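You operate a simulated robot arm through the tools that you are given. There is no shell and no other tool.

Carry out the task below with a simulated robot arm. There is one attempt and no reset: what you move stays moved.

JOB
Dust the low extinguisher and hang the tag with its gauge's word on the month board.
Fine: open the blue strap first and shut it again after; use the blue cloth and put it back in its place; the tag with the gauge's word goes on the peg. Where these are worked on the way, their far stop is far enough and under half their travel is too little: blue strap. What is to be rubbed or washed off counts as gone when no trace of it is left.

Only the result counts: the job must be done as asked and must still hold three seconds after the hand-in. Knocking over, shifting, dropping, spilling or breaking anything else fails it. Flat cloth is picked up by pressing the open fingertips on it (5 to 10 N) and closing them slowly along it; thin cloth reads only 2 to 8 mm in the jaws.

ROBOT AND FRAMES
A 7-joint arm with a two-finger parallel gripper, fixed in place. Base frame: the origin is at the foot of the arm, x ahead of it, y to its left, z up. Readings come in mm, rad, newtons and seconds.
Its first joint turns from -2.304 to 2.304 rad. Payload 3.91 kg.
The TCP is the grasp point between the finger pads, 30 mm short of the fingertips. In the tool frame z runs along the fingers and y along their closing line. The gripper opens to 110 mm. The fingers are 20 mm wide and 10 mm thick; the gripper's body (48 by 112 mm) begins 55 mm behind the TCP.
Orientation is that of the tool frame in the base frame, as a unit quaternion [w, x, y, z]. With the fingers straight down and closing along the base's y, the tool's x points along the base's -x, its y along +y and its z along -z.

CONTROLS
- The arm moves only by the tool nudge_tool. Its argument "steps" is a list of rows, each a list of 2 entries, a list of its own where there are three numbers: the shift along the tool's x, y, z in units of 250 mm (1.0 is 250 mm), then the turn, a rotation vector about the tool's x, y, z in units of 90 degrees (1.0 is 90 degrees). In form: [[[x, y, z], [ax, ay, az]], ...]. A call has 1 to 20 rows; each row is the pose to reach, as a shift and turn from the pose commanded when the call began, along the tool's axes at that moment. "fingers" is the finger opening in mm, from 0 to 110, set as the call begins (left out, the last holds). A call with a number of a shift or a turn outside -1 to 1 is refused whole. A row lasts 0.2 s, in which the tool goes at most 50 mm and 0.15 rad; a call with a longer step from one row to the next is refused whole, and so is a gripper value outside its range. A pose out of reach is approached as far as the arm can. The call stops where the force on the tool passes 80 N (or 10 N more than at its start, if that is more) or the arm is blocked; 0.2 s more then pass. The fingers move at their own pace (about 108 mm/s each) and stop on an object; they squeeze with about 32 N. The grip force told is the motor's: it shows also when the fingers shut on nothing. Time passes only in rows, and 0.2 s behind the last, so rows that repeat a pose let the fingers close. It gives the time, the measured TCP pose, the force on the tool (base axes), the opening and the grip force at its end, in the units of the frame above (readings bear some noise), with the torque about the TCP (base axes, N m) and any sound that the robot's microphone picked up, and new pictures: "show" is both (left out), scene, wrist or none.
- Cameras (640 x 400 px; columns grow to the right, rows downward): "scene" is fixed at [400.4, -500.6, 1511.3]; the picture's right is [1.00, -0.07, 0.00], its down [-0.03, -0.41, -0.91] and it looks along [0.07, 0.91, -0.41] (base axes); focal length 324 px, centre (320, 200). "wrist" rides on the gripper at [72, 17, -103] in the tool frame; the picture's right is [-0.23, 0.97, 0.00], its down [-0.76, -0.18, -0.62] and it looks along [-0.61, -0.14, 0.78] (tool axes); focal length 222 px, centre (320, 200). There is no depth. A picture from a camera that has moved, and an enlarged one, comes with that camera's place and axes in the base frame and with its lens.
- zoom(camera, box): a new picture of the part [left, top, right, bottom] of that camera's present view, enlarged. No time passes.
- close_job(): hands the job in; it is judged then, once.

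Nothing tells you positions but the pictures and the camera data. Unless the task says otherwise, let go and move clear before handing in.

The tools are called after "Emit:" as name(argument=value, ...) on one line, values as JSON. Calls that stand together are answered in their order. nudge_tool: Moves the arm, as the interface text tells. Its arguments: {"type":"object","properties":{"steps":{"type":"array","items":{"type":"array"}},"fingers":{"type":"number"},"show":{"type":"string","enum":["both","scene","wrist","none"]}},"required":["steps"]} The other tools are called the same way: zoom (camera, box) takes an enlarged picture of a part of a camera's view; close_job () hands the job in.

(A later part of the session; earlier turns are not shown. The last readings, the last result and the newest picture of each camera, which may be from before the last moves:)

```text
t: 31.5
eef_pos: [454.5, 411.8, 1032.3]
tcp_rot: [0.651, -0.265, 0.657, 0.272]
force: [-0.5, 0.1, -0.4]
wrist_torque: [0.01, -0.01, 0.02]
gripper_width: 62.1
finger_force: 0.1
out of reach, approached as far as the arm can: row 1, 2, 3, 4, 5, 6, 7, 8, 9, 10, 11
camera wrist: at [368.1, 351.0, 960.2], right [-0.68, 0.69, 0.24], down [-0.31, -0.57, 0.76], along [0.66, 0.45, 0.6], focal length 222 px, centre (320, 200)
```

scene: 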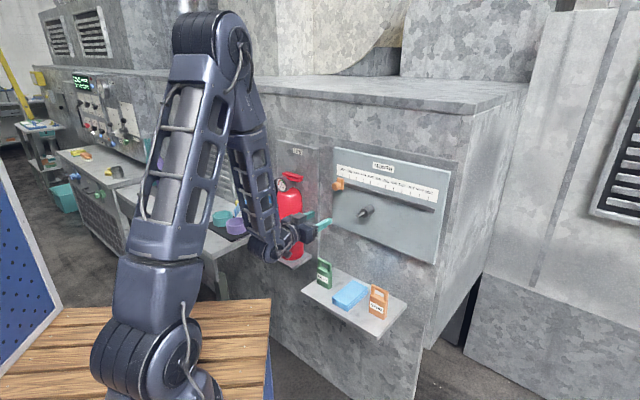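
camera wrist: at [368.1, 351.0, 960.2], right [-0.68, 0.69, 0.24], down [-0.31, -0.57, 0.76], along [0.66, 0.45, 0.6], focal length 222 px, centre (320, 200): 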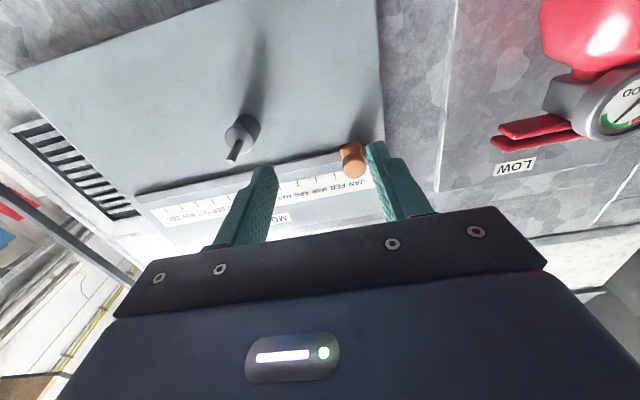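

Level with the camera below works. Now I pitch the tool down toward the shelf.

Emit:
nudge_tool(steps=[[[0, 0, 0.02], [0, 0.09, 0]], [[0, 0, 0.04], [0, 0.18, 0]], [[0, 0, 0.06], [0, 0.27, 0]], [[0, 0, 0.08], [0, 0.36, 0]], [[0, 0, 0.1], [0, 0.45, 0]], [[0, 0, 0.12], [0, 0.54, 0]], [[0, 0, 0.14], [0, 0.63, 0]], [[0, 0, 0.16], [0, 0.72, 0]], [[0, 0, 0.18], [0, 0.81, 0]], [[0, 0, 0.21], [0, 0.9, 0]], [[0, 0, 0.24], [0, 0.98, 0]]])

```text
t: 33.9
eef_pos: [494.7, 455.7, 1031.0]
tcp_rot: [0.009, -0.385, 0.923, 0.011]
force: [7.2, -4.8, 1.3]
wrist_torque: [0.39, 0.6, -0.01]
gripper_width: 61.9
finger_force: 0.0
out of reach, approached as far as the arm can: row 7
camera wrist: at [430.8, 413.6, 1132.6], right [-0.53, 0.85, 0.02], down [0.66, 0.4, 0.64], along [0.53, 0.35, -0.77], focal length 222 px, centre (320, 200)
```

scene: 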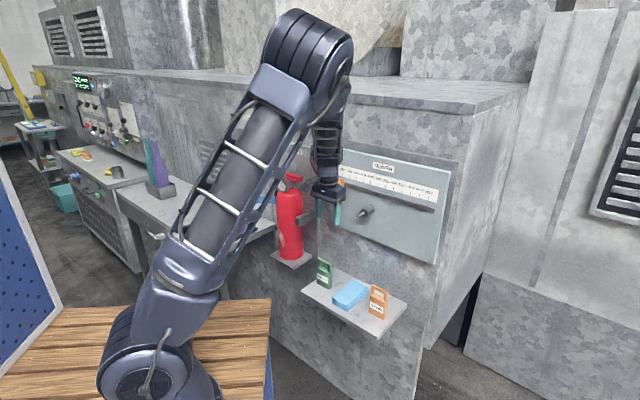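
wrist: 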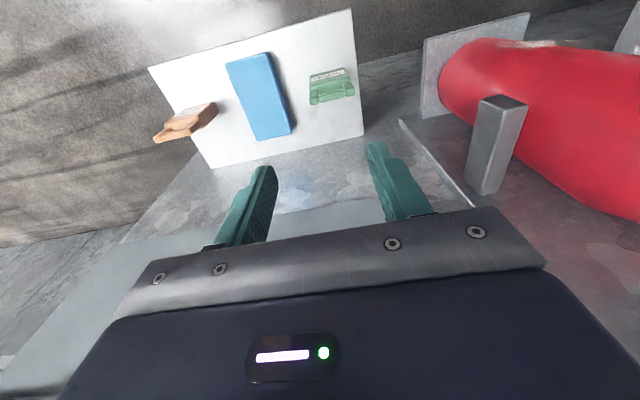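

There is a slight side force, so I check for contact near the orange slider before moving.

Emit:
zoom(camera="scene", box=[290, 130, 400, 240])

Emit:
nudge_tool(steps=[[[0, 0, 0], [0, 0, 0]], [[0, 0, 0], [0, 0, 0]]], show="none")

```text
3.64 times, centred on (345, 185) of scene
camera zoom: at [400.4, -500.6, 1511.3], right [1.0, -0.07, 0.0], down [-0.03, -0.41, -0.91], along [0.07, 0.91, -0.41], focal length 1180 px, centre (229, 254)
```

zoom: 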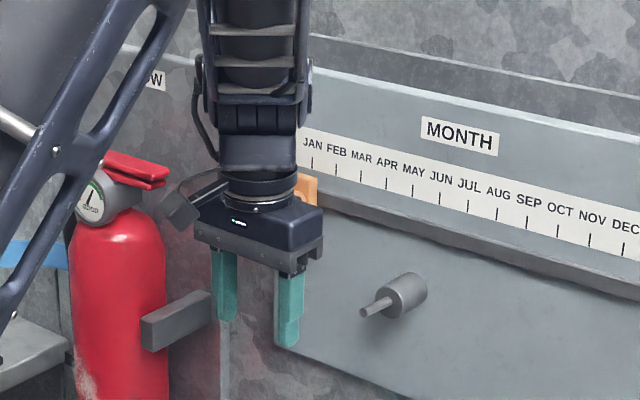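

```text
t: 34.5
eef_pos: [498.7, 453.5, 1031.2]
tcp_rot: [0.01, -0.38, 0.925, 0.012]
force: [0.9, 0.7, 0.2]
wrist_torque: [0.0, -0.01, 0.02]
gripper_width: 61.9
finger_force: 0.0
```

The force was only a transient and the slider is where it was. I take a settled close-up of the shelf items to refine the cloth position.

Emit:
zoom(camera="wrist", box=[140, 0, 380, 170])

```text
2.35 times, centred on (260, 85) of wrist
camera zoom: at [434.2, 412.0, 1132.4], right [-0.52, 0.85, 0.02], down [0.66, 0.39, 0.64], along [0.54, 0.35, -0.77], focal length 523 px, centre (461, 471)
```

zoom: 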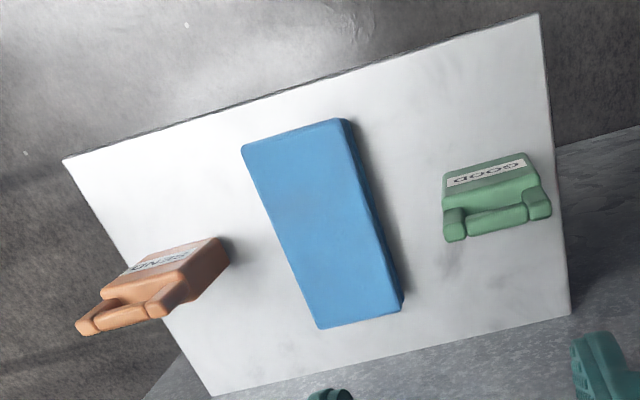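

The shelf top is near z=717 and the cloth centre near n=687, e=125. I move away from the peg, over to the cloth's line, tilt 25° and descend partway.

Emit:
nudge_tool(steps=[[[0.15, 0, 0], [0, 0, 0]], [[0.292, 0, 0], [0, 0, 0]], [[0.292, -0.12, 0], [0, -0.07, 0]], [[0.292, -0.25, 0], [0, -0.14, 0]], [[0.292, -0.372, 0], [0, -0.21, 0]], [[0.292, -0.372, 0.1], [0, -0.278, 0]], [[0.292, -0.372, 0.25], [0, -0.278, 0]], [[0.292, -0.372, 0.4], [0, -0.278, 0]], [[0.292, -0.372, 0.524], [0, -0.278, 0]]], fingers=98)

```text
t: 36.5
eef_pos: [512.6, 339.6, 896.4]
tcp_rot: [0.21, -0.369, 0.9, 0.094]
force: [0.2, -0.1, -0.6]
wrist_torque: [0.01, -0.04, 0.02]
gripper_width: 97.9
finger_force: 0.1
camera wrist: at [422.2, 273.1, 957.1], right [-0.54, 0.83, 0.12], down [0.42, 0.15, 0.9], along [0.73, 0.53, -0.43], focal length 222 px, centre (320, 200)
```

scene: 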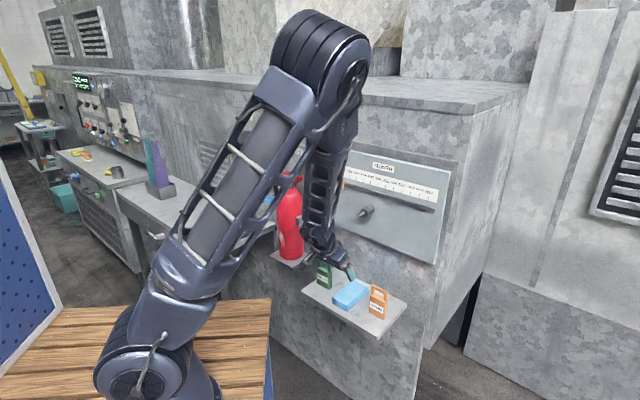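
wrist: 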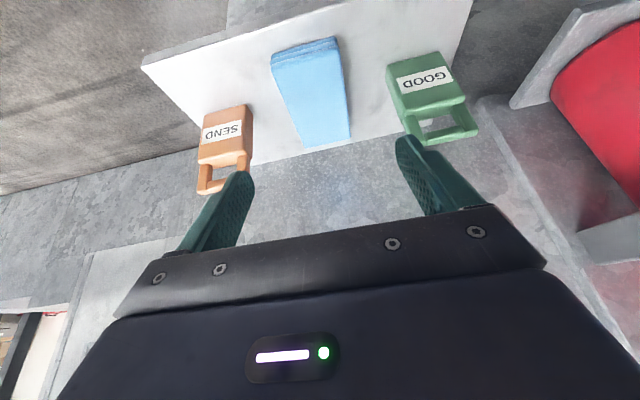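

The cloth is between the fingers' lines. I descend to just above it.

Emit:
nudge_tool(steps=[[[-0.005, -0.004, 0.15], [0, 0, 0]], [[-0.01, -0.008, 0.3], [0, 0, 0]], [[-0.015, -0.012, 0.438], [0, 0, 0]], [[-0.014, -0.013, 0.52], [0, 0, 0]], [[-0.013, -0.013, 0.6], [0, 0, 0]]])

Emit:
zoom(camera="wrist", box=[170, 50, 470, 240])

Emit:
zoom(camera="scene", box=[300, 240, 410, 330])

```text
t: 37.7
eef_pos: [561.9, 386.2, 765.1]
tcp_rot: [0.21, -0.37, 0.9, 0.094]
force: [0.2, -0.5, 0.9]
wrist_torque: [-0.02, 0.02, 0.01]
gripper_width: 98.0
finger_force: 0.0
camera wrist: at [471.9, 321.3, 824.0], right [-0.54, 0.83, 0.12], down [0.42, 0.15, 0.9], along [0.73, 0.53, -0.43], focal length 222 px, centre (320, 200)
```

scene: 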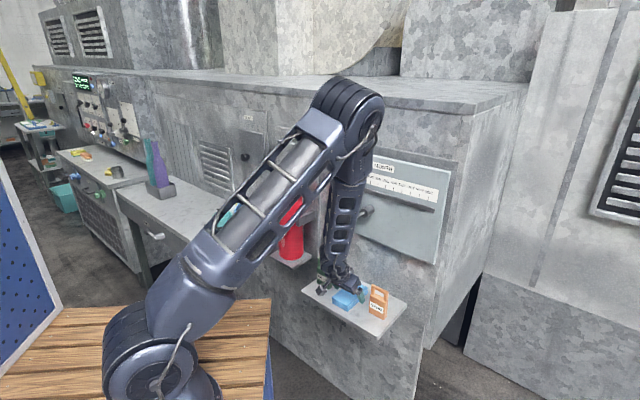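
wrist: 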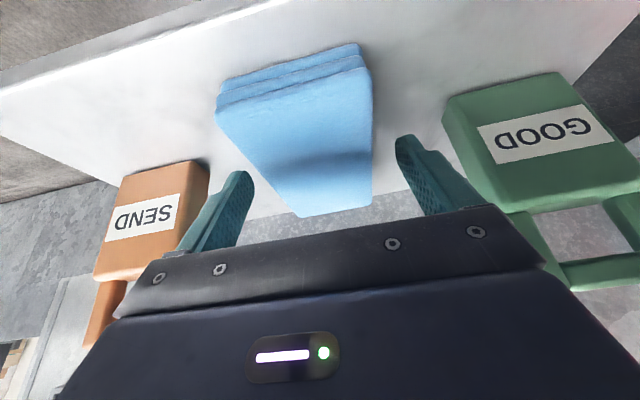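

```text
2.11 times, centred on (320, 145) of wrist
camera zoom: at [471.9, 321.3, 824.0], right [-0.54, 0.83, 0.12], down [0.42, 0.15, 0.9], along [0.73, 0.53, -0.43], focal length 468 px, centre (320, 316)
```

zoom: 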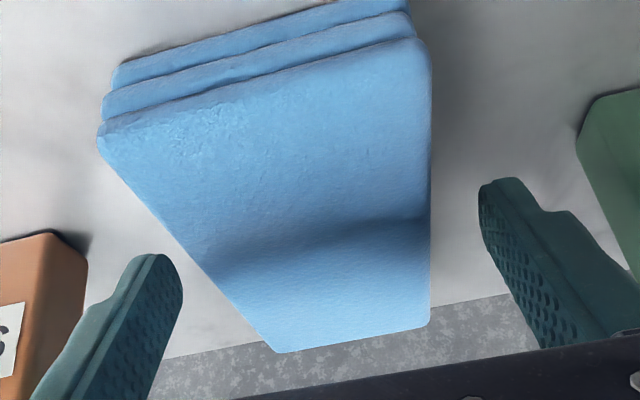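

```text
4.44 times, centred on (355, 285) of scene
camera zoom: at [400.4, -500.6, 1511.3], right [1.0, -0.07, 0.0], down [-0.03, -0.41, -0.91], along [0.07, 0.91, -0.41], focal length 1442 px, centre (164, -178)
```

zoom: 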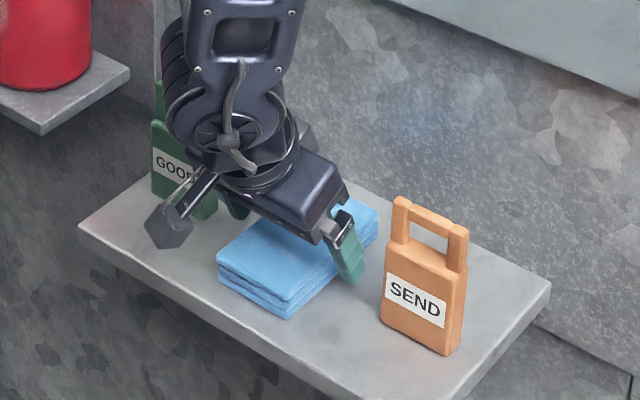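

Emit:
nudge_tool(steps=[[[0.004, 0, 0.02], [0, 0, 0]], [[0.009, 0, 0.042], [0, 0, 0]]], show="none")

Emit:
nudge_tool(steps=[[[0.002, 0, 0.004], [0, 0, 0]], [[0.004, 0, 0.008], [0, 0, 0]]], show="none")

```text
t: 38.3
eef_pos: [565.1, 389.5, 754.4]
tcp_rot: [0.21, -0.37, 0.9, 0.094]
force: [-0.2, 0.2, -0.5]
wrist_torque: [-0.04, 0.04, 0.04]
gripper_width: 97.8
finger_force: 0.1
```

```text
t: 38.9
eef_pos: [565.0, 389.8, 750.6]
tcp_rot: [0.211, -0.37, 0.9, 0.093]
force: [-4.8, -3.0, 15.4]
wrist_torque: [-0.58, -0.44, -0.18]
gripper_width: 97.3
finger_force: 0.1
```

Touched the shelf. I lift slightly and close on the cloth.

Emit:
nudge_tool(steps=[[[-0.004, 0, -0.008], [0, 0, 0]], [[-0.004, 0, -0.008], [0, 0, 0]]], show="none", fingers=74)

Emit:
nudge_tool(steps=[[[0, 0, 0], [0, 0, 0]], [[0, 0, 0], [0, 0, 0]]], fingers=62)

Emit:
zoom(camera="wrist", box=[170, 50, 470, 240])

```text
t: 39.5
eef_pos: [566.6, 388.7, 753.0]
tcp_rot: [0.21, -0.369, 0.9, 0.093]
force: [0.8, 0.6, -0.5]
wrist_torque: [0.02, -0.01, -0.01]
gripper_width: 73.9
finger_force: 0.0
```

```text
t: 40.1
eef_pos: [566.0, 388.5, 752.9]
tcp_rot: [0.21, -0.37, 0.9, 0.095]
force: [1.0, -0.2, 0.6]
wrist_torque: [-0.01, 0.02, -0.02]
gripper_width: 69.1
finger_force: 31.9
camera wrist: at [475.5, 323.2, 813.5], right [-0.54, 0.83, 0.12], down [0.42, 0.15, 0.9], along [0.73, 0.53, -0.43], focal length 222 px, centre (320, 200)
```

scene: 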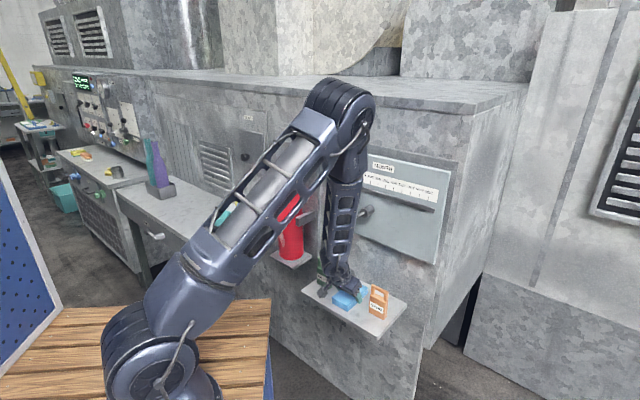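
wrist: 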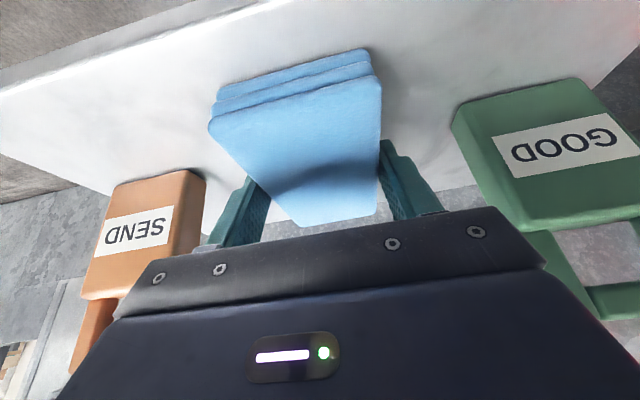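

```text
2.11 times, centred on (320, 145) of wrist
camera zoom: at [475.5, 323.2, 813.5], right [-0.54, 0.83, 0.12], down [0.42, 0.15, 0.9], along [0.73, 0.53, -0.43], focal length 468 px, centre (320, 316)
```

zoom: 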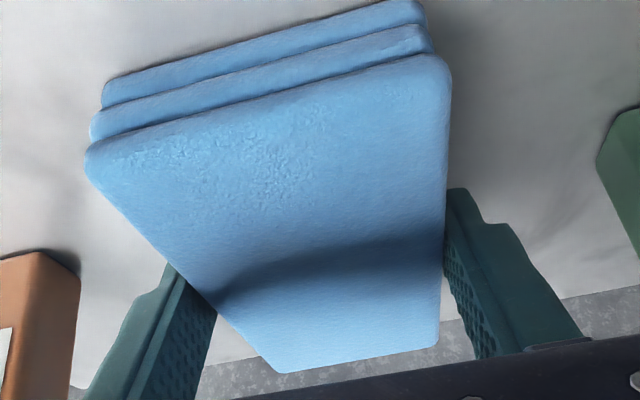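

The cloth is held as a firm block (69 mm). I lift it straight up and look.

Emit:
nudge_tool(steps=[[[-0.018, 0, -0.036], [0, 0, 0]], [[-0.072, 0.002, -0.143], [0, 0, 0]], [[-0.143, 0.004, -0.286], [0, 0, 0]], [[-0.215, 0.006, -0.428], [0, 0, 0]]])

```text
t: 41.1
eef_pos: [566.5, 388.3, 874.6]
tcp_rot: [0.21, -0.37, 0.9, 0.093]
force: [1.4, 0.2, -1.0]
wrist_torque: [-0.01, 0.05, 0.03]
gripper_width: 69.3
finger_force: 31.4
camera wrist: at [475.6, 322.9, 934.9], right [-0.54, 0.83, 0.11], down [0.42, 0.15, 0.9], along [0.73, 0.53, -0.43], focal length 222 px, centre (320, 200)
```

scene: 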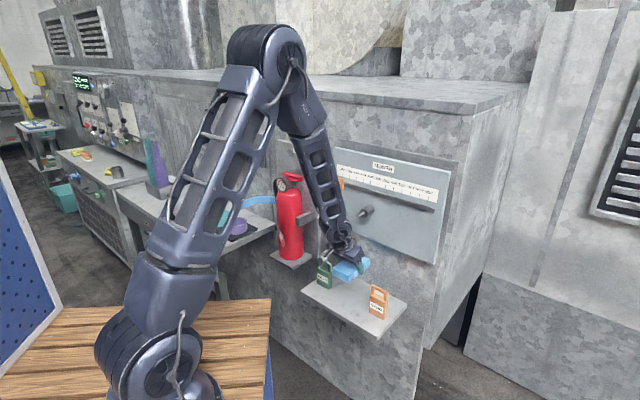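
wrist: 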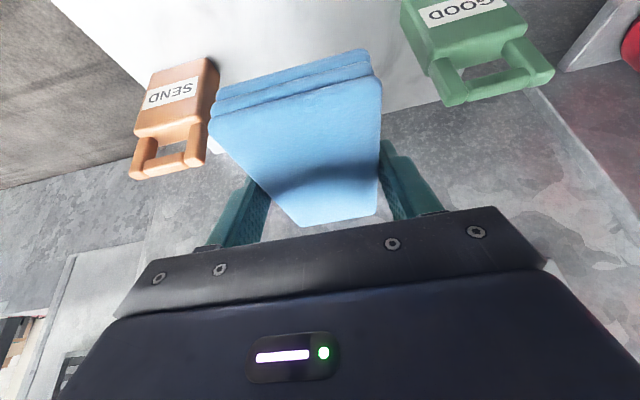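

The cloth lifted as one block. I retreat with it and carry it left, keeping it level, to face the extinguisher.

Emit:
nudge_tool(steps=[[[0.116, 0, -0.058], [0, 0, 0]], [[0.232, -0.001, -0.116], [0, 0, 0]], [[0.348, -0.002, -0.174], [0, 0, 0]], [[0.464, -0.002, -0.233], [0, 0, 0]], [[0.466, 0.16, -0.231], [0, 0, 0]], [[0.467, 0.32, -0.229], [0, 0, 0]], [[0.469, 0.5, -0.227], [0, 0, 0]], [[0.47, 0.677, -0.225], [0, 0, 0]]], show="none")

Emit:
nudge_tool(steps=[[[0.001, 0.16, 0.002], [0, 0, 0]], [[0.003, 0.32, 0.004], [0, 0, 0]], [[0.005, 0.5, 0.006], [0, 0, 0]], [[0.006, 0.66, 0.007], [0, 0, 0]]])

```text
t: 42.9
eef_pos: [356.2, 416.5, 874.4]
tcp_rot: [0.21, -0.369, 0.9, 0.094]
force: [1.4, -1.3, 0.0]
wrist_torque: [-0.01, 0.04, 0.03]
gripper_width: 69.4
finger_force: 31.9
```

```text
t: 43.9
eef_pos: [238.9, 536.8, 875.7]
tcp_rot: [0.211, -0.369, 0.9, 0.094]
force: [1.0, 0.4, -0.7]
wrist_torque: [-0.01, 0.08, 0.0]
gripper_width: 69.3
finger_force: 31.7
camera wrist: at [149.5, 471.6, 934.8], right [-0.54, 0.83, 0.12], down [0.42, 0.15, 0.9], along [0.73, 0.53, -0.43], focal length 222 px, centre (320, 200)
```

scene: 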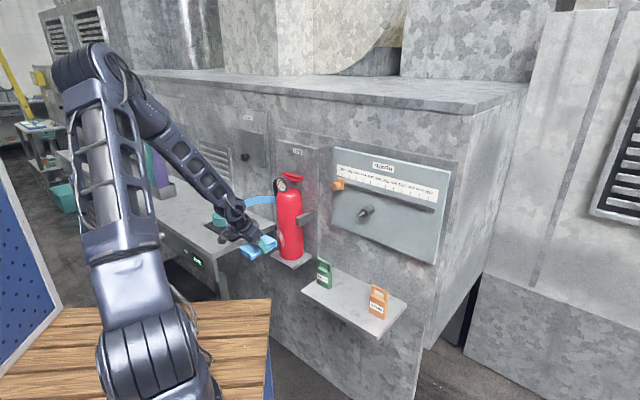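
wrist: 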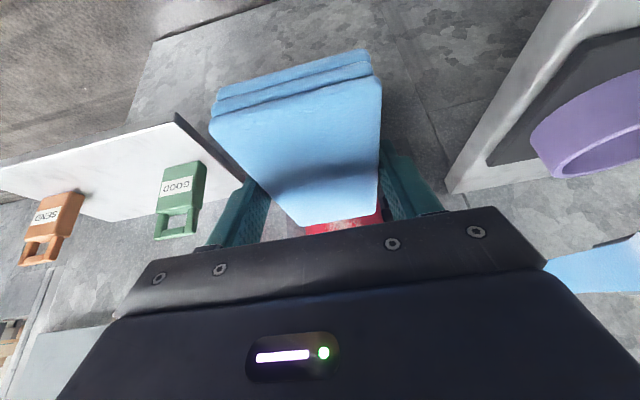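

The dust is right ahead of the cloth's end. I advance gently until the cloth touches.

Emit:
nudge_tool(steps=[[[-0.054, 0, 0.027], [0, 0, 0]], [[-0.107, 0, 0.054], [0, 0, 0]], [[-0.121, 0, 0.061], [0, 0, 0]]], show="none")

Emit:
nudge_tool(steps=[[[-0.007, 0, 0.004], [0, 0, 0]], [[-0.014, 0, 0.007], [0, 0, 0]]], show="none")

```text
t: 44.7
eef_pos: [263.1, 559.7, 873.0]
tcp_rot: [0.21, -0.37, 0.9, 0.094]
force: [0.2, 0.0, -0.4]
wrist_torque: [0.05, -0.01, -0.01]
gripper_width: 69.4
finger_force: 32.4
```

```text
t: 45.3
eef_pos: [264.6, 562.5, 873.5]
tcp_rot: [0.21, -0.37, 0.9, 0.094]
force: [-0.1, -1.1, -1.0]
wrist_torque: [-0.03, 0.02, -0.02]
gripper_width: 69.4
finger_force: 32.6
```

Emit:
nudge_tool(steps=[[[-0.007, 0, 0.004], [0, 0, 0]], [[-0.014, 0, 0.007], [0, 0, 0]]], show="wrist")

Emit:
zoom(camera="scene", box=[220, 190, 330, 275])

```text
t: 45.9
eef_pos: [269.1, 564.8, 873.8]
tcp_rot: [0.211, -0.369, 0.9, 0.094]
force: [0.4, -0.3, 0.0]
wrist_torque: [-0.03, -0.04, 0.01]
gripper_width: 69.5
finger_force: 32.0
camera wrist: at [178.1, 498.4, 933.4], right [-0.54, 0.83, 0.11], down [0.42, 0.15, 0.9], along [0.73, 0.53, -0.43], focal length 222 px, centre (320, 200)
```

wrist: 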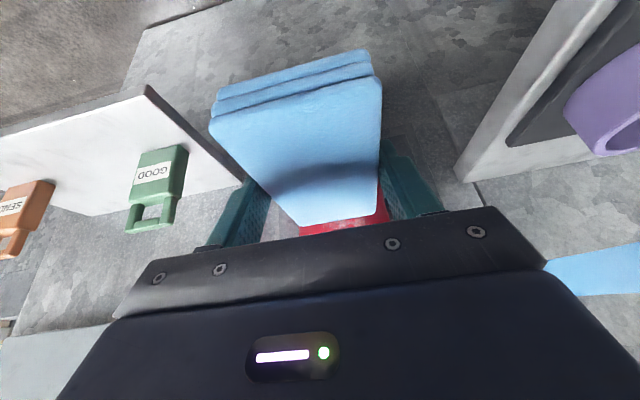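

```text
4.71 times, centred on (275, 232) of scene
camera zoom: at [400.4, -500.6, 1511.3], right [1.0, -0.07, 0.0], down [-0.03, -0.41, -0.91], along [0.07, 0.91, -0.41], focal length 1527 px, centre (532, 47)
```

zoom: 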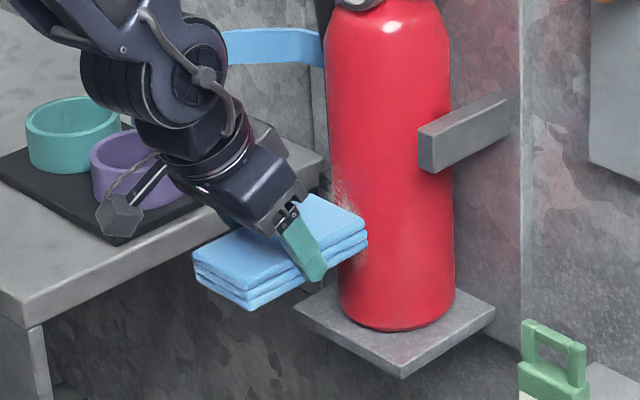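

Emit:
nudge_tool(steps=[[[-0.006, 0, 0.003], [0, 0, 0]], [[-0.012, 0, 0.006], [0, 0, 0]]], show="none")

Emit:
nudge_tool(steps=[[[-0.005, 0, 0.0025], [0, 0, 0]], [[-0.005, 0, 0.0025], [0, 0, 0]]], show="none")

```text
t: 46.5
eef_pos: [270.4, 567.5, 872.9]
tcp_rot: [0.211, -0.369, 0.9, 0.094]
force: [-0.6, 0.5, -0.6]
wrist_torque: [0.01, -0.02, 0.01]
gripper_width: 69.5
finger_force: 31.9
```

```text
t: 47.1
eef_pos: [270.1, 567.9, 873.7]
tcp_rot: [0.21, -0.369, 0.901, 0.092]
force: [-0.5, -0.4, -0.7]
wrist_torque: [0.01, 0.01, -0.06]
gripper_width: 69.2
finger_force: 32.1
```

Emit:
nudge_tool(steps=[[[-0.007, 0, 0.0035], [0, 0, 0]], [[-0.007, 0, 0.0035], [0, 0, 0]]], show="none")

Emit:
nudge_tool(steps=[[[-0.007, 0, 0.0035], [0, 0, 0]], [[-0.007, 0, 0.0035], [0, 0, 0]]], show="none")

Emit:
zoom(camera="scene", box=[250, 205, 320, 260])

```text
t: 47.7
eef_pos: [272.1, 568.8, 873.8]
tcp_rot: [0.21, -0.369, 0.9, 0.094]
force: [-0.5, 0.6, -0.7]
wrist_torque: [0.0, 0.0, 0.03]
gripper_width: 69.5
finger_force: 31.8
```

```text
t: 48.3
eef_pos: [273.6, 570.0, 872.6]
tcp_rot: [0.21, -0.37, 0.9, 0.094]
force: [0.4, 0.2, -0.8]
wrist_torque: [0.0, -0.04, -0.02]
gripper_width: 69.1
finger_force: 32.3
```

```text
7.27 times, centred on (285, 232) of scene
camera zoom: at [400.4, -500.6, 1511.3], right [1.0, -0.07, 0.0], down [-0.03, -0.41, -0.91], along [0.07, 0.91, -0.41], focal length 2360 px, centre (574, -36)
```

zoom: 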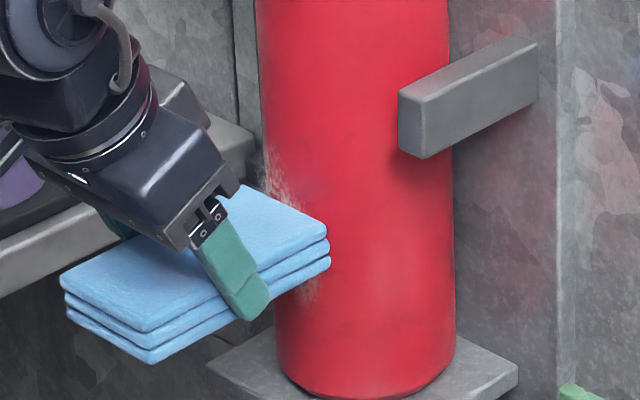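

Emit:
nudge_tool(steps=[[[-0.007, 0, 0.0035], [0, 0, 0]], [[-0.011, 0, 0.0055], [0, 0, 0]]], show="none")

Emit:
nudge_tool(steps=[[[-0.007, 0, 0.0035], [0, 0, 0]], [[-0.007, 0, 0.0035], [0, 0, 0]]], show="none")

Emit:
nudge_tool(steps=[[[-0.007, 0, 0.0035], [0, 0, 0]], [[-0.007, 0, 0.0035], [0, 0, 0]]], show="none")

```text
t: 48.9
eef_pos: [274.1, 571.9, 873.2]
tcp_rot: [0.21, -0.37, 0.9, 0.093]
force: [-18.8, -22.6, 9.0]
wrist_torque: [0.11, -0.22, -0.19]
gripper_width: 69.3
finger_force: 32.2
```

```text
t: 49.5
eef_pos: [275.2, 573.7, 872.4]
tcp_rot: [0.21, -0.37, 0.9, 0.093]
force: [-30.3, -28.9, -3.0]
wrist_torque: [-0.49, 0.53, 0.12]
gripper_width: 69.7
finger_force: 31.7
```

```text
t: 50.1
eef_pos: [276.9, 575.1, 873.6]
tcp_rot: [0.21, -0.369, 0.9, 0.095]
force: [-33.4, -27.3, -0.8]
wrist_torque: [-0.38, 0.48, 0.27]
gripper_width: 69.5
finger_force: 31.7
```

Contact came sooner with more force than I wanted (about 43 N). I back off and check whether anything slipped.

Emit:
nudge_tool(steps=[[[0.007, 0, -0.0035], [0, 0, 0]], [[0.012, 0, -0.006], [0, 0, 0]]])

Emit:
zoom(camera="scene", box=[250, 205, 320, 260])

Emit:
zoom(camera="scene", box=[230, 190, 330, 275])

```text
t: 50.7
eef_pos: [278.2, 573.8, 875.0]
tcp_rot: [0.212, -0.367, 0.901, 0.095]
force: [-2.3, -1.1, -0.3]
wrist_torque: [0.05, -0.05, 0.05]
gripper_width: 69.0
finger_force: 32.0
camera wrist: at [187.7, 508.3, 934.1], right [-0.54, 0.83, 0.12], down [0.42, 0.14, 0.9], along [0.73, 0.53, -0.43], focal length 222 px, centre (320, 200)
```

scene: 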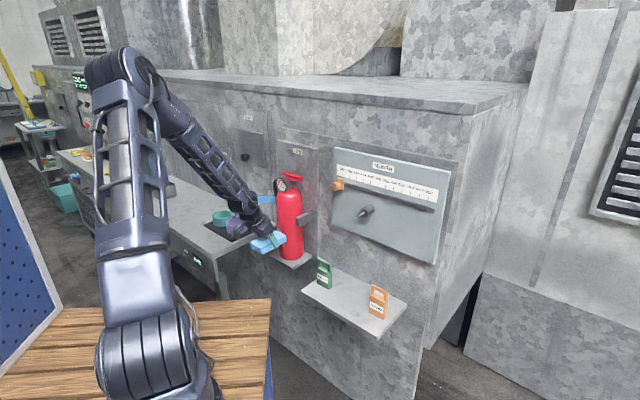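
wrist: 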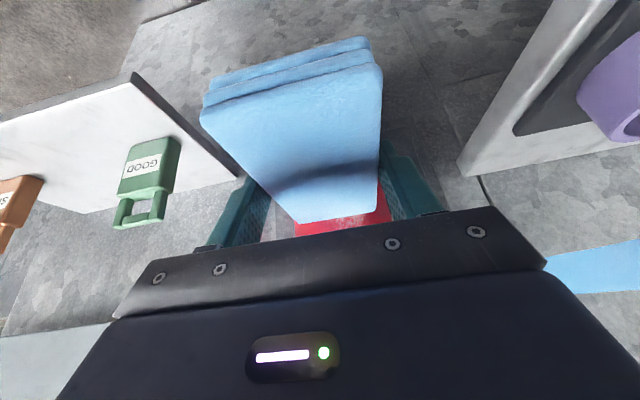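

```text
7.27 times, centred on (285, 232) of scene
camera zoom: at [400.4, -500.6, 1511.3], right [1.0, -0.07, 0.0], down [-0.03, -0.41, -0.91], along [0.07, 0.91, -0.41], focal length 2360 px, centre (574, -36)
```

zoom: 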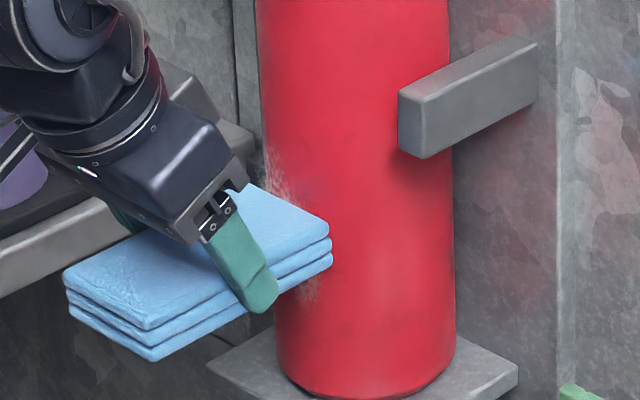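

```text
4.71 times, centred on (280, 232) of scene
camera zoom: at [400.4, -500.6, 1511.3], right [1.0, -0.07, 0.0], down [-0.03, -0.41, -0.91], along [0.07, 0.91, -0.41], focal length 1527 px, centre (508, 47)
```

zoom: 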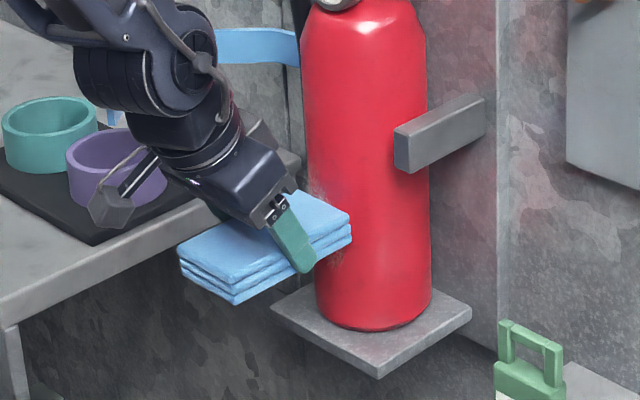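

The extinguisher hasn't moved; only the cloth slid back a few mm in the grip. I press again in finer steps.

Emit:
nudge_tool(steps=[[[-0.003, 0, 0.0015], [0, 0, 0]]], show="none")

```text
t: 51.1
eef_pos: [277.6, 574.3, 873.6]
tcp_rot: [0.211, -0.368, 0.901, 0.094]
force: [0.1, 0.7, -0.3]
wrist_torque: [-0.01, 0.0, 0.02]
gripper_width: 69.3
finger_force: 32.2
```

Emit:
nudge_tool(steps=[[[-0.004, 0, 0.002], [0, 0, 0]]], show="none")

```text
t: 51.5
eef_pos: [277.8, 575.3, 874.9]
tcp_rot: [0.21, -0.369, 0.901, 0.094]
force: [-0.6, 0.4, -0.7]
wrist_torque: [-0.01, 0.0, -0.01]
gripper_width: 69.3
finger_force: 32.0
```

Emit:
nudge_tool(steps=[[[-0.004, 0, 0.002], [0, 0, 0]]], show="none")

```text
t: 51.9
eef_pos: [278.6, 574.5, 873.9]
tcp_rot: [0.21, -0.369, 0.901, 0.093]
force: [-6.7, -7.2, -0.1]
wrist_torque: [0.0, 0.0, -0.09]
gripper_width: 69.5
finger_force: 32.4
```

Contact at about 10 N. I sweep down and up over the dust.

Emit:
nudge_tool(steps=[[[0.018, 0, 0.036], [0, 0, 0]], [[0.036, -0.001, 0.071], [0, 0, 0]], [[0.054, -0.001, 0.107], [0, 0, 0]], [[0.072, -0.002, 0.143], [0, 0, 0]], [[0.09, -0.003, 0.179], [0, 0, 0]]], show="none")

Emit:
zoom(camera="scene", box=[250, 205, 320, 260])

```text
t: 53.1
eef_pos: [278.5, 574.7, 823.3]
tcp_rot: [0.21, -0.37, 0.9, 0.093]
force: [-8.1, -12.5, 2.4]
wrist_torque: [0.0, -0.07, -0.22]
gripper_width: 69.4
finger_force: 32.3
```

```text
7.27 times, centred on (285, 232) of scene
camera zoom: at [400.4, -500.6, 1511.3], right [1.0, -0.07, 0.0], down [-0.03, -0.41, -0.91], along [0.07, 0.91, -0.41], focal length 2360 px, centre (574, -36)
```

zoom: 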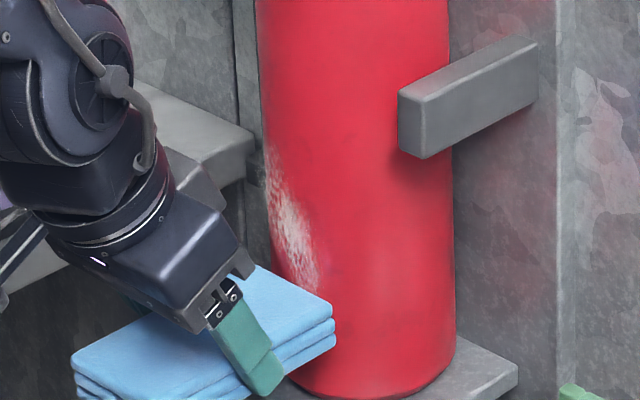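

The dust runs from about z=820 to 887 near the front. I do longer strokes up and down and then compare.

Emit:
nudge_tool(steps=[[[-0.027, 0, -0.054], [0, 0, 0]], [[-0.054, 0.001, -0.107], [0, 0, 0]], [[-0.081, 0.002, -0.161], [0, 0, 0]], [[-0.107, 0.003, -0.214], [0, 0, 0]], [[-0.134, 0.004, -0.268], [0, 0, 0]], [[-0.161, 0.005, -0.321], [0, 0, 0]], [[-0.161, 0.005, -0.321], [0, 0, 0]], [[-0.134, 0.004, -0.268], [0, 0, 0]], [[-0.107, 0.003, -0.214], [0, 0, 0]], [[-0.081, 0.002, -0.161], [0, 0, 0]], [[-0.054, 0.001, -0.107], [0, 0, 0]], [[-0.027, 0, -0.054], [0, 0, 0]], [[0, 0, 0], [0, 0, 0]]], show="none")

Emit:
zoom(camera="scene", box=[250, 205, 320, 260])

```text
t: 55.9
eef_pos: [278.8, 574.9, 822.8]
tcp_rot: [0.21, -0.369, 0.9, 0.094]
force: [-15.7, -14.7, 6.2]
wrist_torque: [0.06, 0.0, 0.09]
gripper_width: 69.2
finger_force: 31.7
```

```text
7.27 times, centred on (285, 232) of scene
camera zoom: at [400.4, -500.6, 1511.3], right [1.0, -0.07, 0.0], down [-0.03, -0.41, -0.91], along [0.07, 0.91, -0.41], focal length 2360 px, centre (574, -36)
```

zoom: 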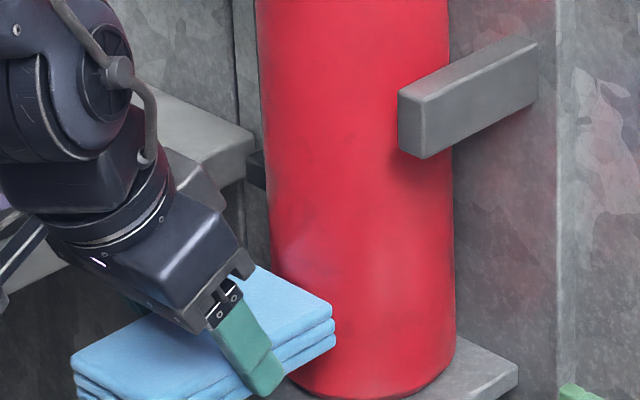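

The dust looks gone from this side. I retreat and shift to look at the left side with the wrist camera.

Emit:
nudge_tool(steps=[[[0.1, 0, -0.05], [0, 0, 0]], [[0.25, 0, -0.125], [0, 0, 0]], [[0.321, -0.2, -0.161], [0, 0, 0]], [[0.321, -0.35, -0.161], [0, 0, 0]]])

Emit:
zoom(camera="scene", box=[250, 195, 320, 270])

Emit:
zoom(camera="wrist", box=[300, 120, 480, 240])

```text
refused: row 3 steps farther than a row can; nothing moved
```

```text
5.33 times, centred on (285, 232) of scene
camera zoom: at [400.4, -500.6, 1511.3], right [1.0, -0.07, 0.0], down [-0.03, -0.41, -0.91], along [0.07, 0.91, -0.41], focal length 1731 px, centre (507, 27)
```

zoom: 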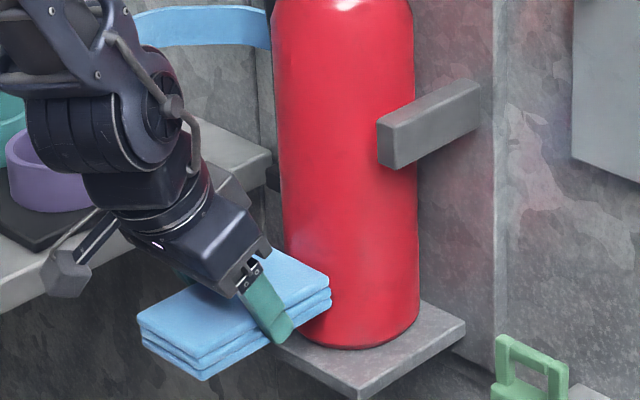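

```text
3.33 times, centred on (390, 180) of wrist
camera zoom: at [187.7, 509.4, 882.8], right [-0.54, 0.83, 0.11], down [0.42, 0.15, 0.9], along [0.73, 0.53, -0.43], focal length 740 px, centre (87, 267)
```

zoom: 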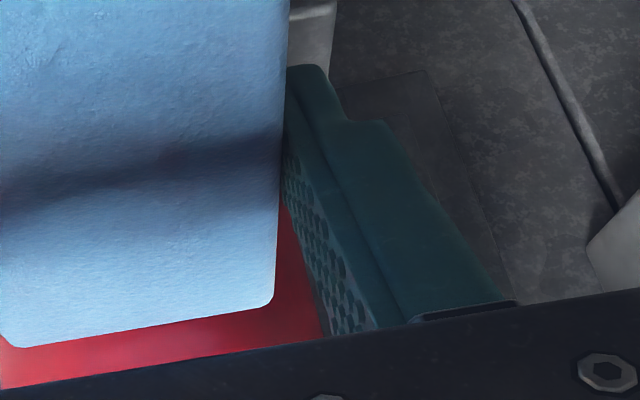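

Emit:
nudge_tool(steps=[[[0.1, 0, -0.05], [0, 0, 0]], [[0.23, 0, -0.115], [0, 0, 0]], [[0.35, 0, -0.175], [0, 0, 0]], [[0.28, 0, -0.315], [0, 0, 0]], [[0.21, 0, -0.455], [0, 0, 0]], [[0.14, 0, -0.6], [0, 0, 0]], [[0.07, 0, -0.74], [0, 0, 0]]])

Emit:
zoom(camera="scene", box=[250, 205, 320, 260])

```text
t: 57.5
eef_pos: [210.1, 503.4, 981.6]
tcp_rot: [0.211, -0.369, 0.9, 0.094]
force: [-0.1, 0.4, -0.7]
wrist_torque: [0.01, -0.05, -0.02]
gripper_width: 69.2
finger_force: 31.6
camera wrist: at [119.8, 438.1, 1041.2], right [-0.54, 0.83, 0.11], down [0.42, 0.15, 0.9], along [0.73, 0.53, -0.43], focal length 222 px, centre (320, 200)
```

scene: 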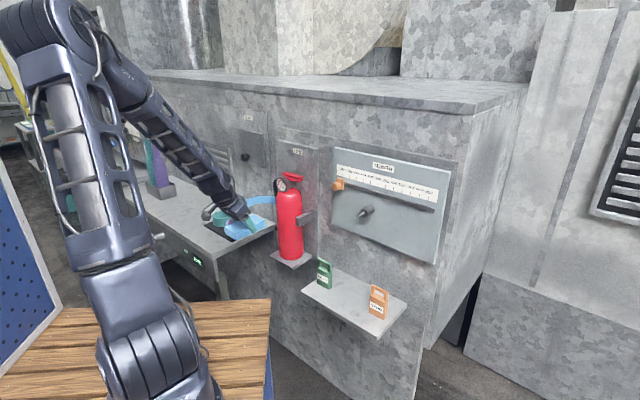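
wrist: 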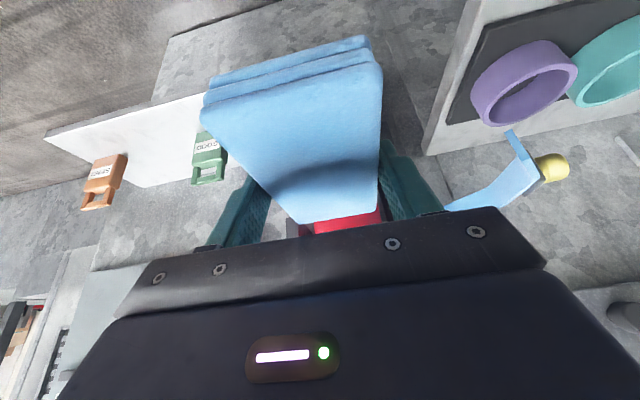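

```text
7.27 times, centred on (285, 232) of scene
camera zoom: at [400.4, -500.6, 1511.3], right [1.0, -0.07, 0.0], down [-0.03, -0.41, -0.91], along [0.07, 0.91, -0.41], focal length 2360 px, centre (574, -36)
```

zoom: 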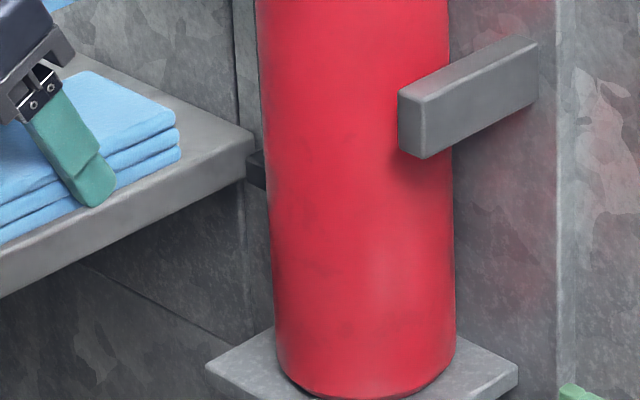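

Clean as seen from the scene camera. On the way back to the shelf I stop where the wrist camera can see the extinguisher beside the cloth.

Emit:
nudge_tool(steps=[[[0, -0.15, 0], [0, 0, 0]], [[0, -0.3, 0], [0, 0, 0]], [[0, -0.45, 0], [0, 0, 0]], [[0, -0.6, 0], [0, 0, 0]]], show="wrist")

Emit:
zoom(camera="wrist", box=[370, 60, 550, 240])

```text
t: 58.5
eef_pos: [315.6, 396.7, 978.2]
tcp_rot: [0.211, -0.369, 0.9, 0.094]
force: [-0.4, -0.6, -1.1]
wrist_torque: [-0.02, -0.04, 0.0]
gripper_width: 69.5
finger_force: 31.6
camera wrist: at [225.7, 330.6, 1038.0], right [-0.54, 0.83, 0.11], down [0.42, 0.15, 0.9], along [0.73, 0.53, -0.43], focal length 222 px, centre (320, 200)
```

wrist: 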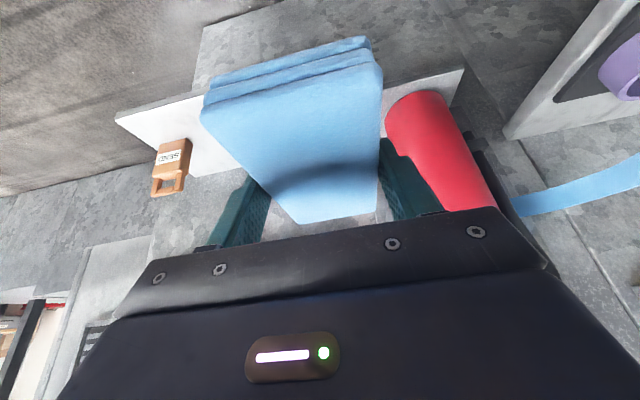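

```text
2.22 times, centred on (460, 150) of wrist
camera zoom: at [225.7, 330.6, 1038.0], right [-0.54, 0.83, 0.11], down [0.42, 0.15, 0.9], along [0.73, 0.53, -0.43], focal length 494 px, centre (9, 311)
```

zoom: 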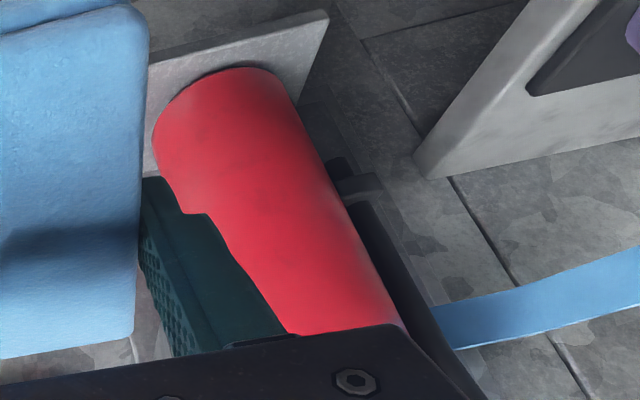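

The extinguisher is clean all around the front. I bring the cloth back above its place (allowing 6 mm for the slip in the grip).

Emit:
nudge_tool(steps=[[[0.034, -0.147, 0.068], [0, 0, 0]], [[0.068, -0.294, 0.137], [0, 0, 0]], [[0.101, -0.442, 0.205], [0, 0, 0]], [[0.135, -0.589, 0.274], [0, 0, 0]], [[0.169, -0.736, 0.342], [0, 0, 0]], [[0.043, -0.735, 0.405], [0, 0, 0]], [[-0.083, -0.735, 0.469], [0, 0, 0]], [[-0.21, -0.734, 0.532], [0, 0, 0]], [[-0.336, -0.734, 0.596], [0, 0, 0]], [[-0.463, -0.733, 0.659], [0, 0, 0]]])

```text
t: 60.7
eef_pos: [570.9, 392.4, 880.6]
tcp_rot: [0.21, -0.369, 0.9, 0.095]
force: [-1.5, 0.1, -0.9]
wrist_torque: [0.02, -0.02, -0.03]
gripper_width: 69.3
finger_force: 32.0
out of reach, approached as far as the arm can: row 4, 5
camera wrist: at [480.2, 326.8, 940.5], right [-0.54, 0.83, 0.12], down [0.42, 0.15, 0.9], along [0.73, 0.53, -0.43], focal length 222 px, centre (320, 200)
```

scene: 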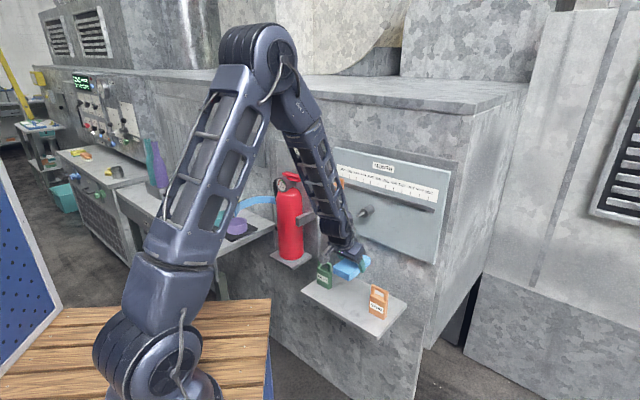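
wrist: 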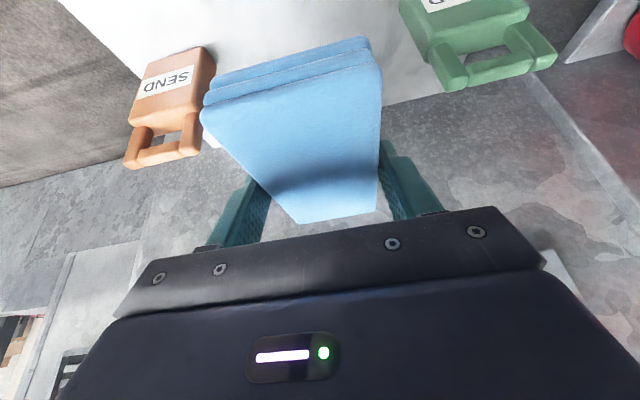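

Emit:
nudge_tool(steps=[[[0.063, -0.001, 0.126], [0, 0, 0]], [[0.126, -0.002, 0.252], [0, 0, 0]], [[0.179, -0.003, 0.357], [0, 0, 0]], [[0.206, -0.004, 0.41], [0, 0, 0]], [[0.217, -0.004, 0.432], [0, 0, 0]]], show="none")

Emit:
nudge_tool(steps=[[[0.004, 0, 0.008], [0, 0, 0]]], show="none")

```text
t: 61.9
eef_pos: [571.0, 393.6, 759.2]
tcp_rot: [0.21, -0.37, 0.9, 0.094]
force: [-0.1, -0.2, -0.2]
wrist_torque: [0.01, 0.03, -0.02]
gripper_width: 69.2
finger_force: 31.5
```

```text
t: 62.3
eef_pos: [570.2, 394.2, 757.2]
tcp_rot: [0.21, -0.37, 0.9, 0.094]
force: [-1.1, -0.4, -1.1]
wrist_torque: [0.02, 0.01, 0.01]
gripper_width: 69.3
finger_force: 32.0
```

Emit:
nudge_tool(steps=[[[0.003, 0, 0.006], [0, 0, 0]]], show="none")

Emit:
nudge_tool(steps=[[[0.002, 0, 0.005], [0, 0, 0]]], show="none")

```text
t: 62.7
eef_pos: [569.5, 393.0, 755.7]
tcp_rot: [0.21, -0.37, 0.9, 0.094]
force: [0.8, 0.4, -0.5]
wrist_torque: [-0.03, 0.0, -0.02]
gripper_width: 69.3
finger_force: 31.9
```

```text
t: 63.1
eef_pos: [569.9, 394.6, 754.3]
tcp_rot: [0.211, -0.368, 0.901, 0.093]
force: [-0.6, 0.3, -1.9]
wrist_torque: [0.04, 0.02, -0.02]
gripper_width: 69.3
finger_force: 32.0
```

Emit:
nudge_tool(steps=[[[0.002, 0, 0.005], [0, 0, 0]]], show="none")

Emit:
zoom(camera="scene", box=[300, 240, 410, 330])

```text
t: 63.5
eef_pos: [568.6, 393.6, 754.6]
tcp_rot: [0.211, -0.369, 0.9, 0.094]
force: [-5.7, -3.6, 20.9]
wrist_torque: [-0.35, -0.67, -0.12]
gripper_width: 69.4
finger_force: 32.3
```

```text
4.44 times, centred on (355, 285) of scene
camera zoom: at [400.4, -500.6, 1511.3], right [1.0, -0.07, 0.0], down [-0.03, -0.41, -0.91], along [0.07, 0.91, -0.41], focal length 1442 px, centre (164, -178)
```

zoom: 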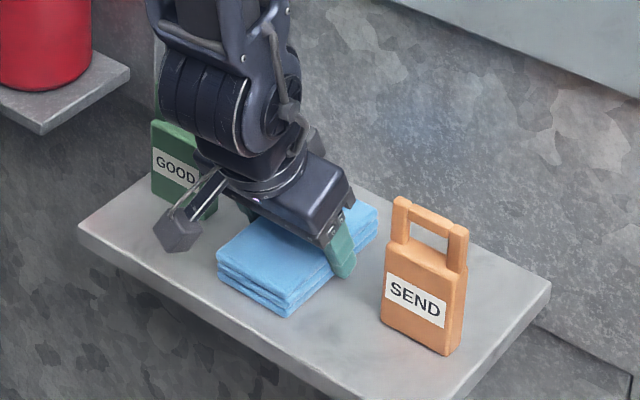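

The cloth sits at its original spot (corners match the earlier picture). I open the fingers and lift off.

Emit:
nudge_tool(steps=[[[0, 0, 0], [0, 0, 0]], [[0, 0, 0], [0, 0, 0]]], fingers=96)

Emit:
zoom(camera="scene", box=[290, 240, 420, 340])

```text
t: 64.1
eef_pos: [569.2, 392.5, 753.4]
tcp_rot: [0.21, -0.369, 0.9, 0.094]
force: [-0.2, -0.3, -0.9]
wrist_torque: [0.04, -0.01, -0.01]
gripper_width: 96.0
finger_force: 0.0
camera wrist: at [478.8, 328.1, 813.3], right [-0.54, 0.83, 0.11], down [0.42, 0.15, 0.9], along [0.73, 0.53, -0.43], focal length 222 px, centre (320, 200)
```

scene: 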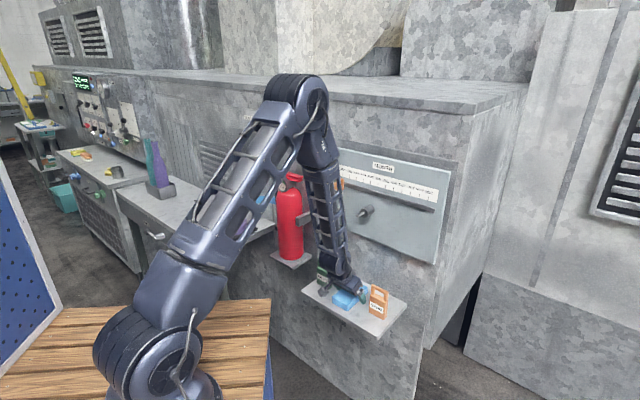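
wrist: 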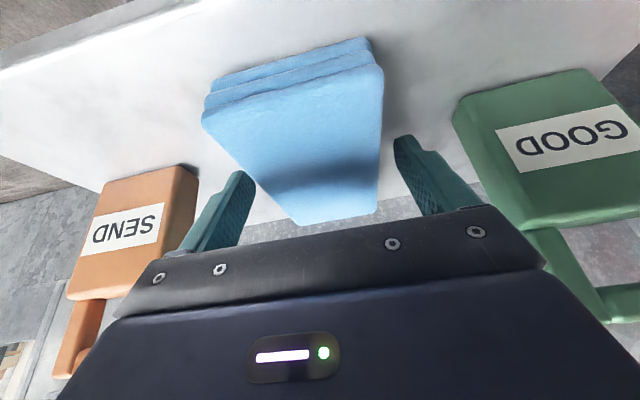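

```text
4.00 times, centred on (355, 290) of scene
camera zoom: at [400.4, -500.6, 1511.3], right [1.0, -0.07, 0.0], down [-0.03, -0.41, -0.91], along [0.07, 0.91, -0.41], focal length 1298 px, centre (180, -160)
```

zoom: 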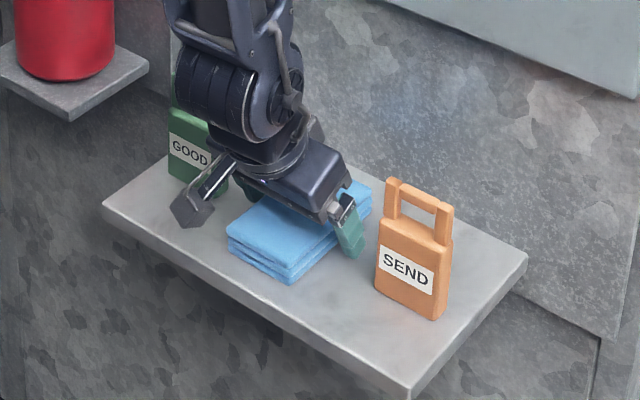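

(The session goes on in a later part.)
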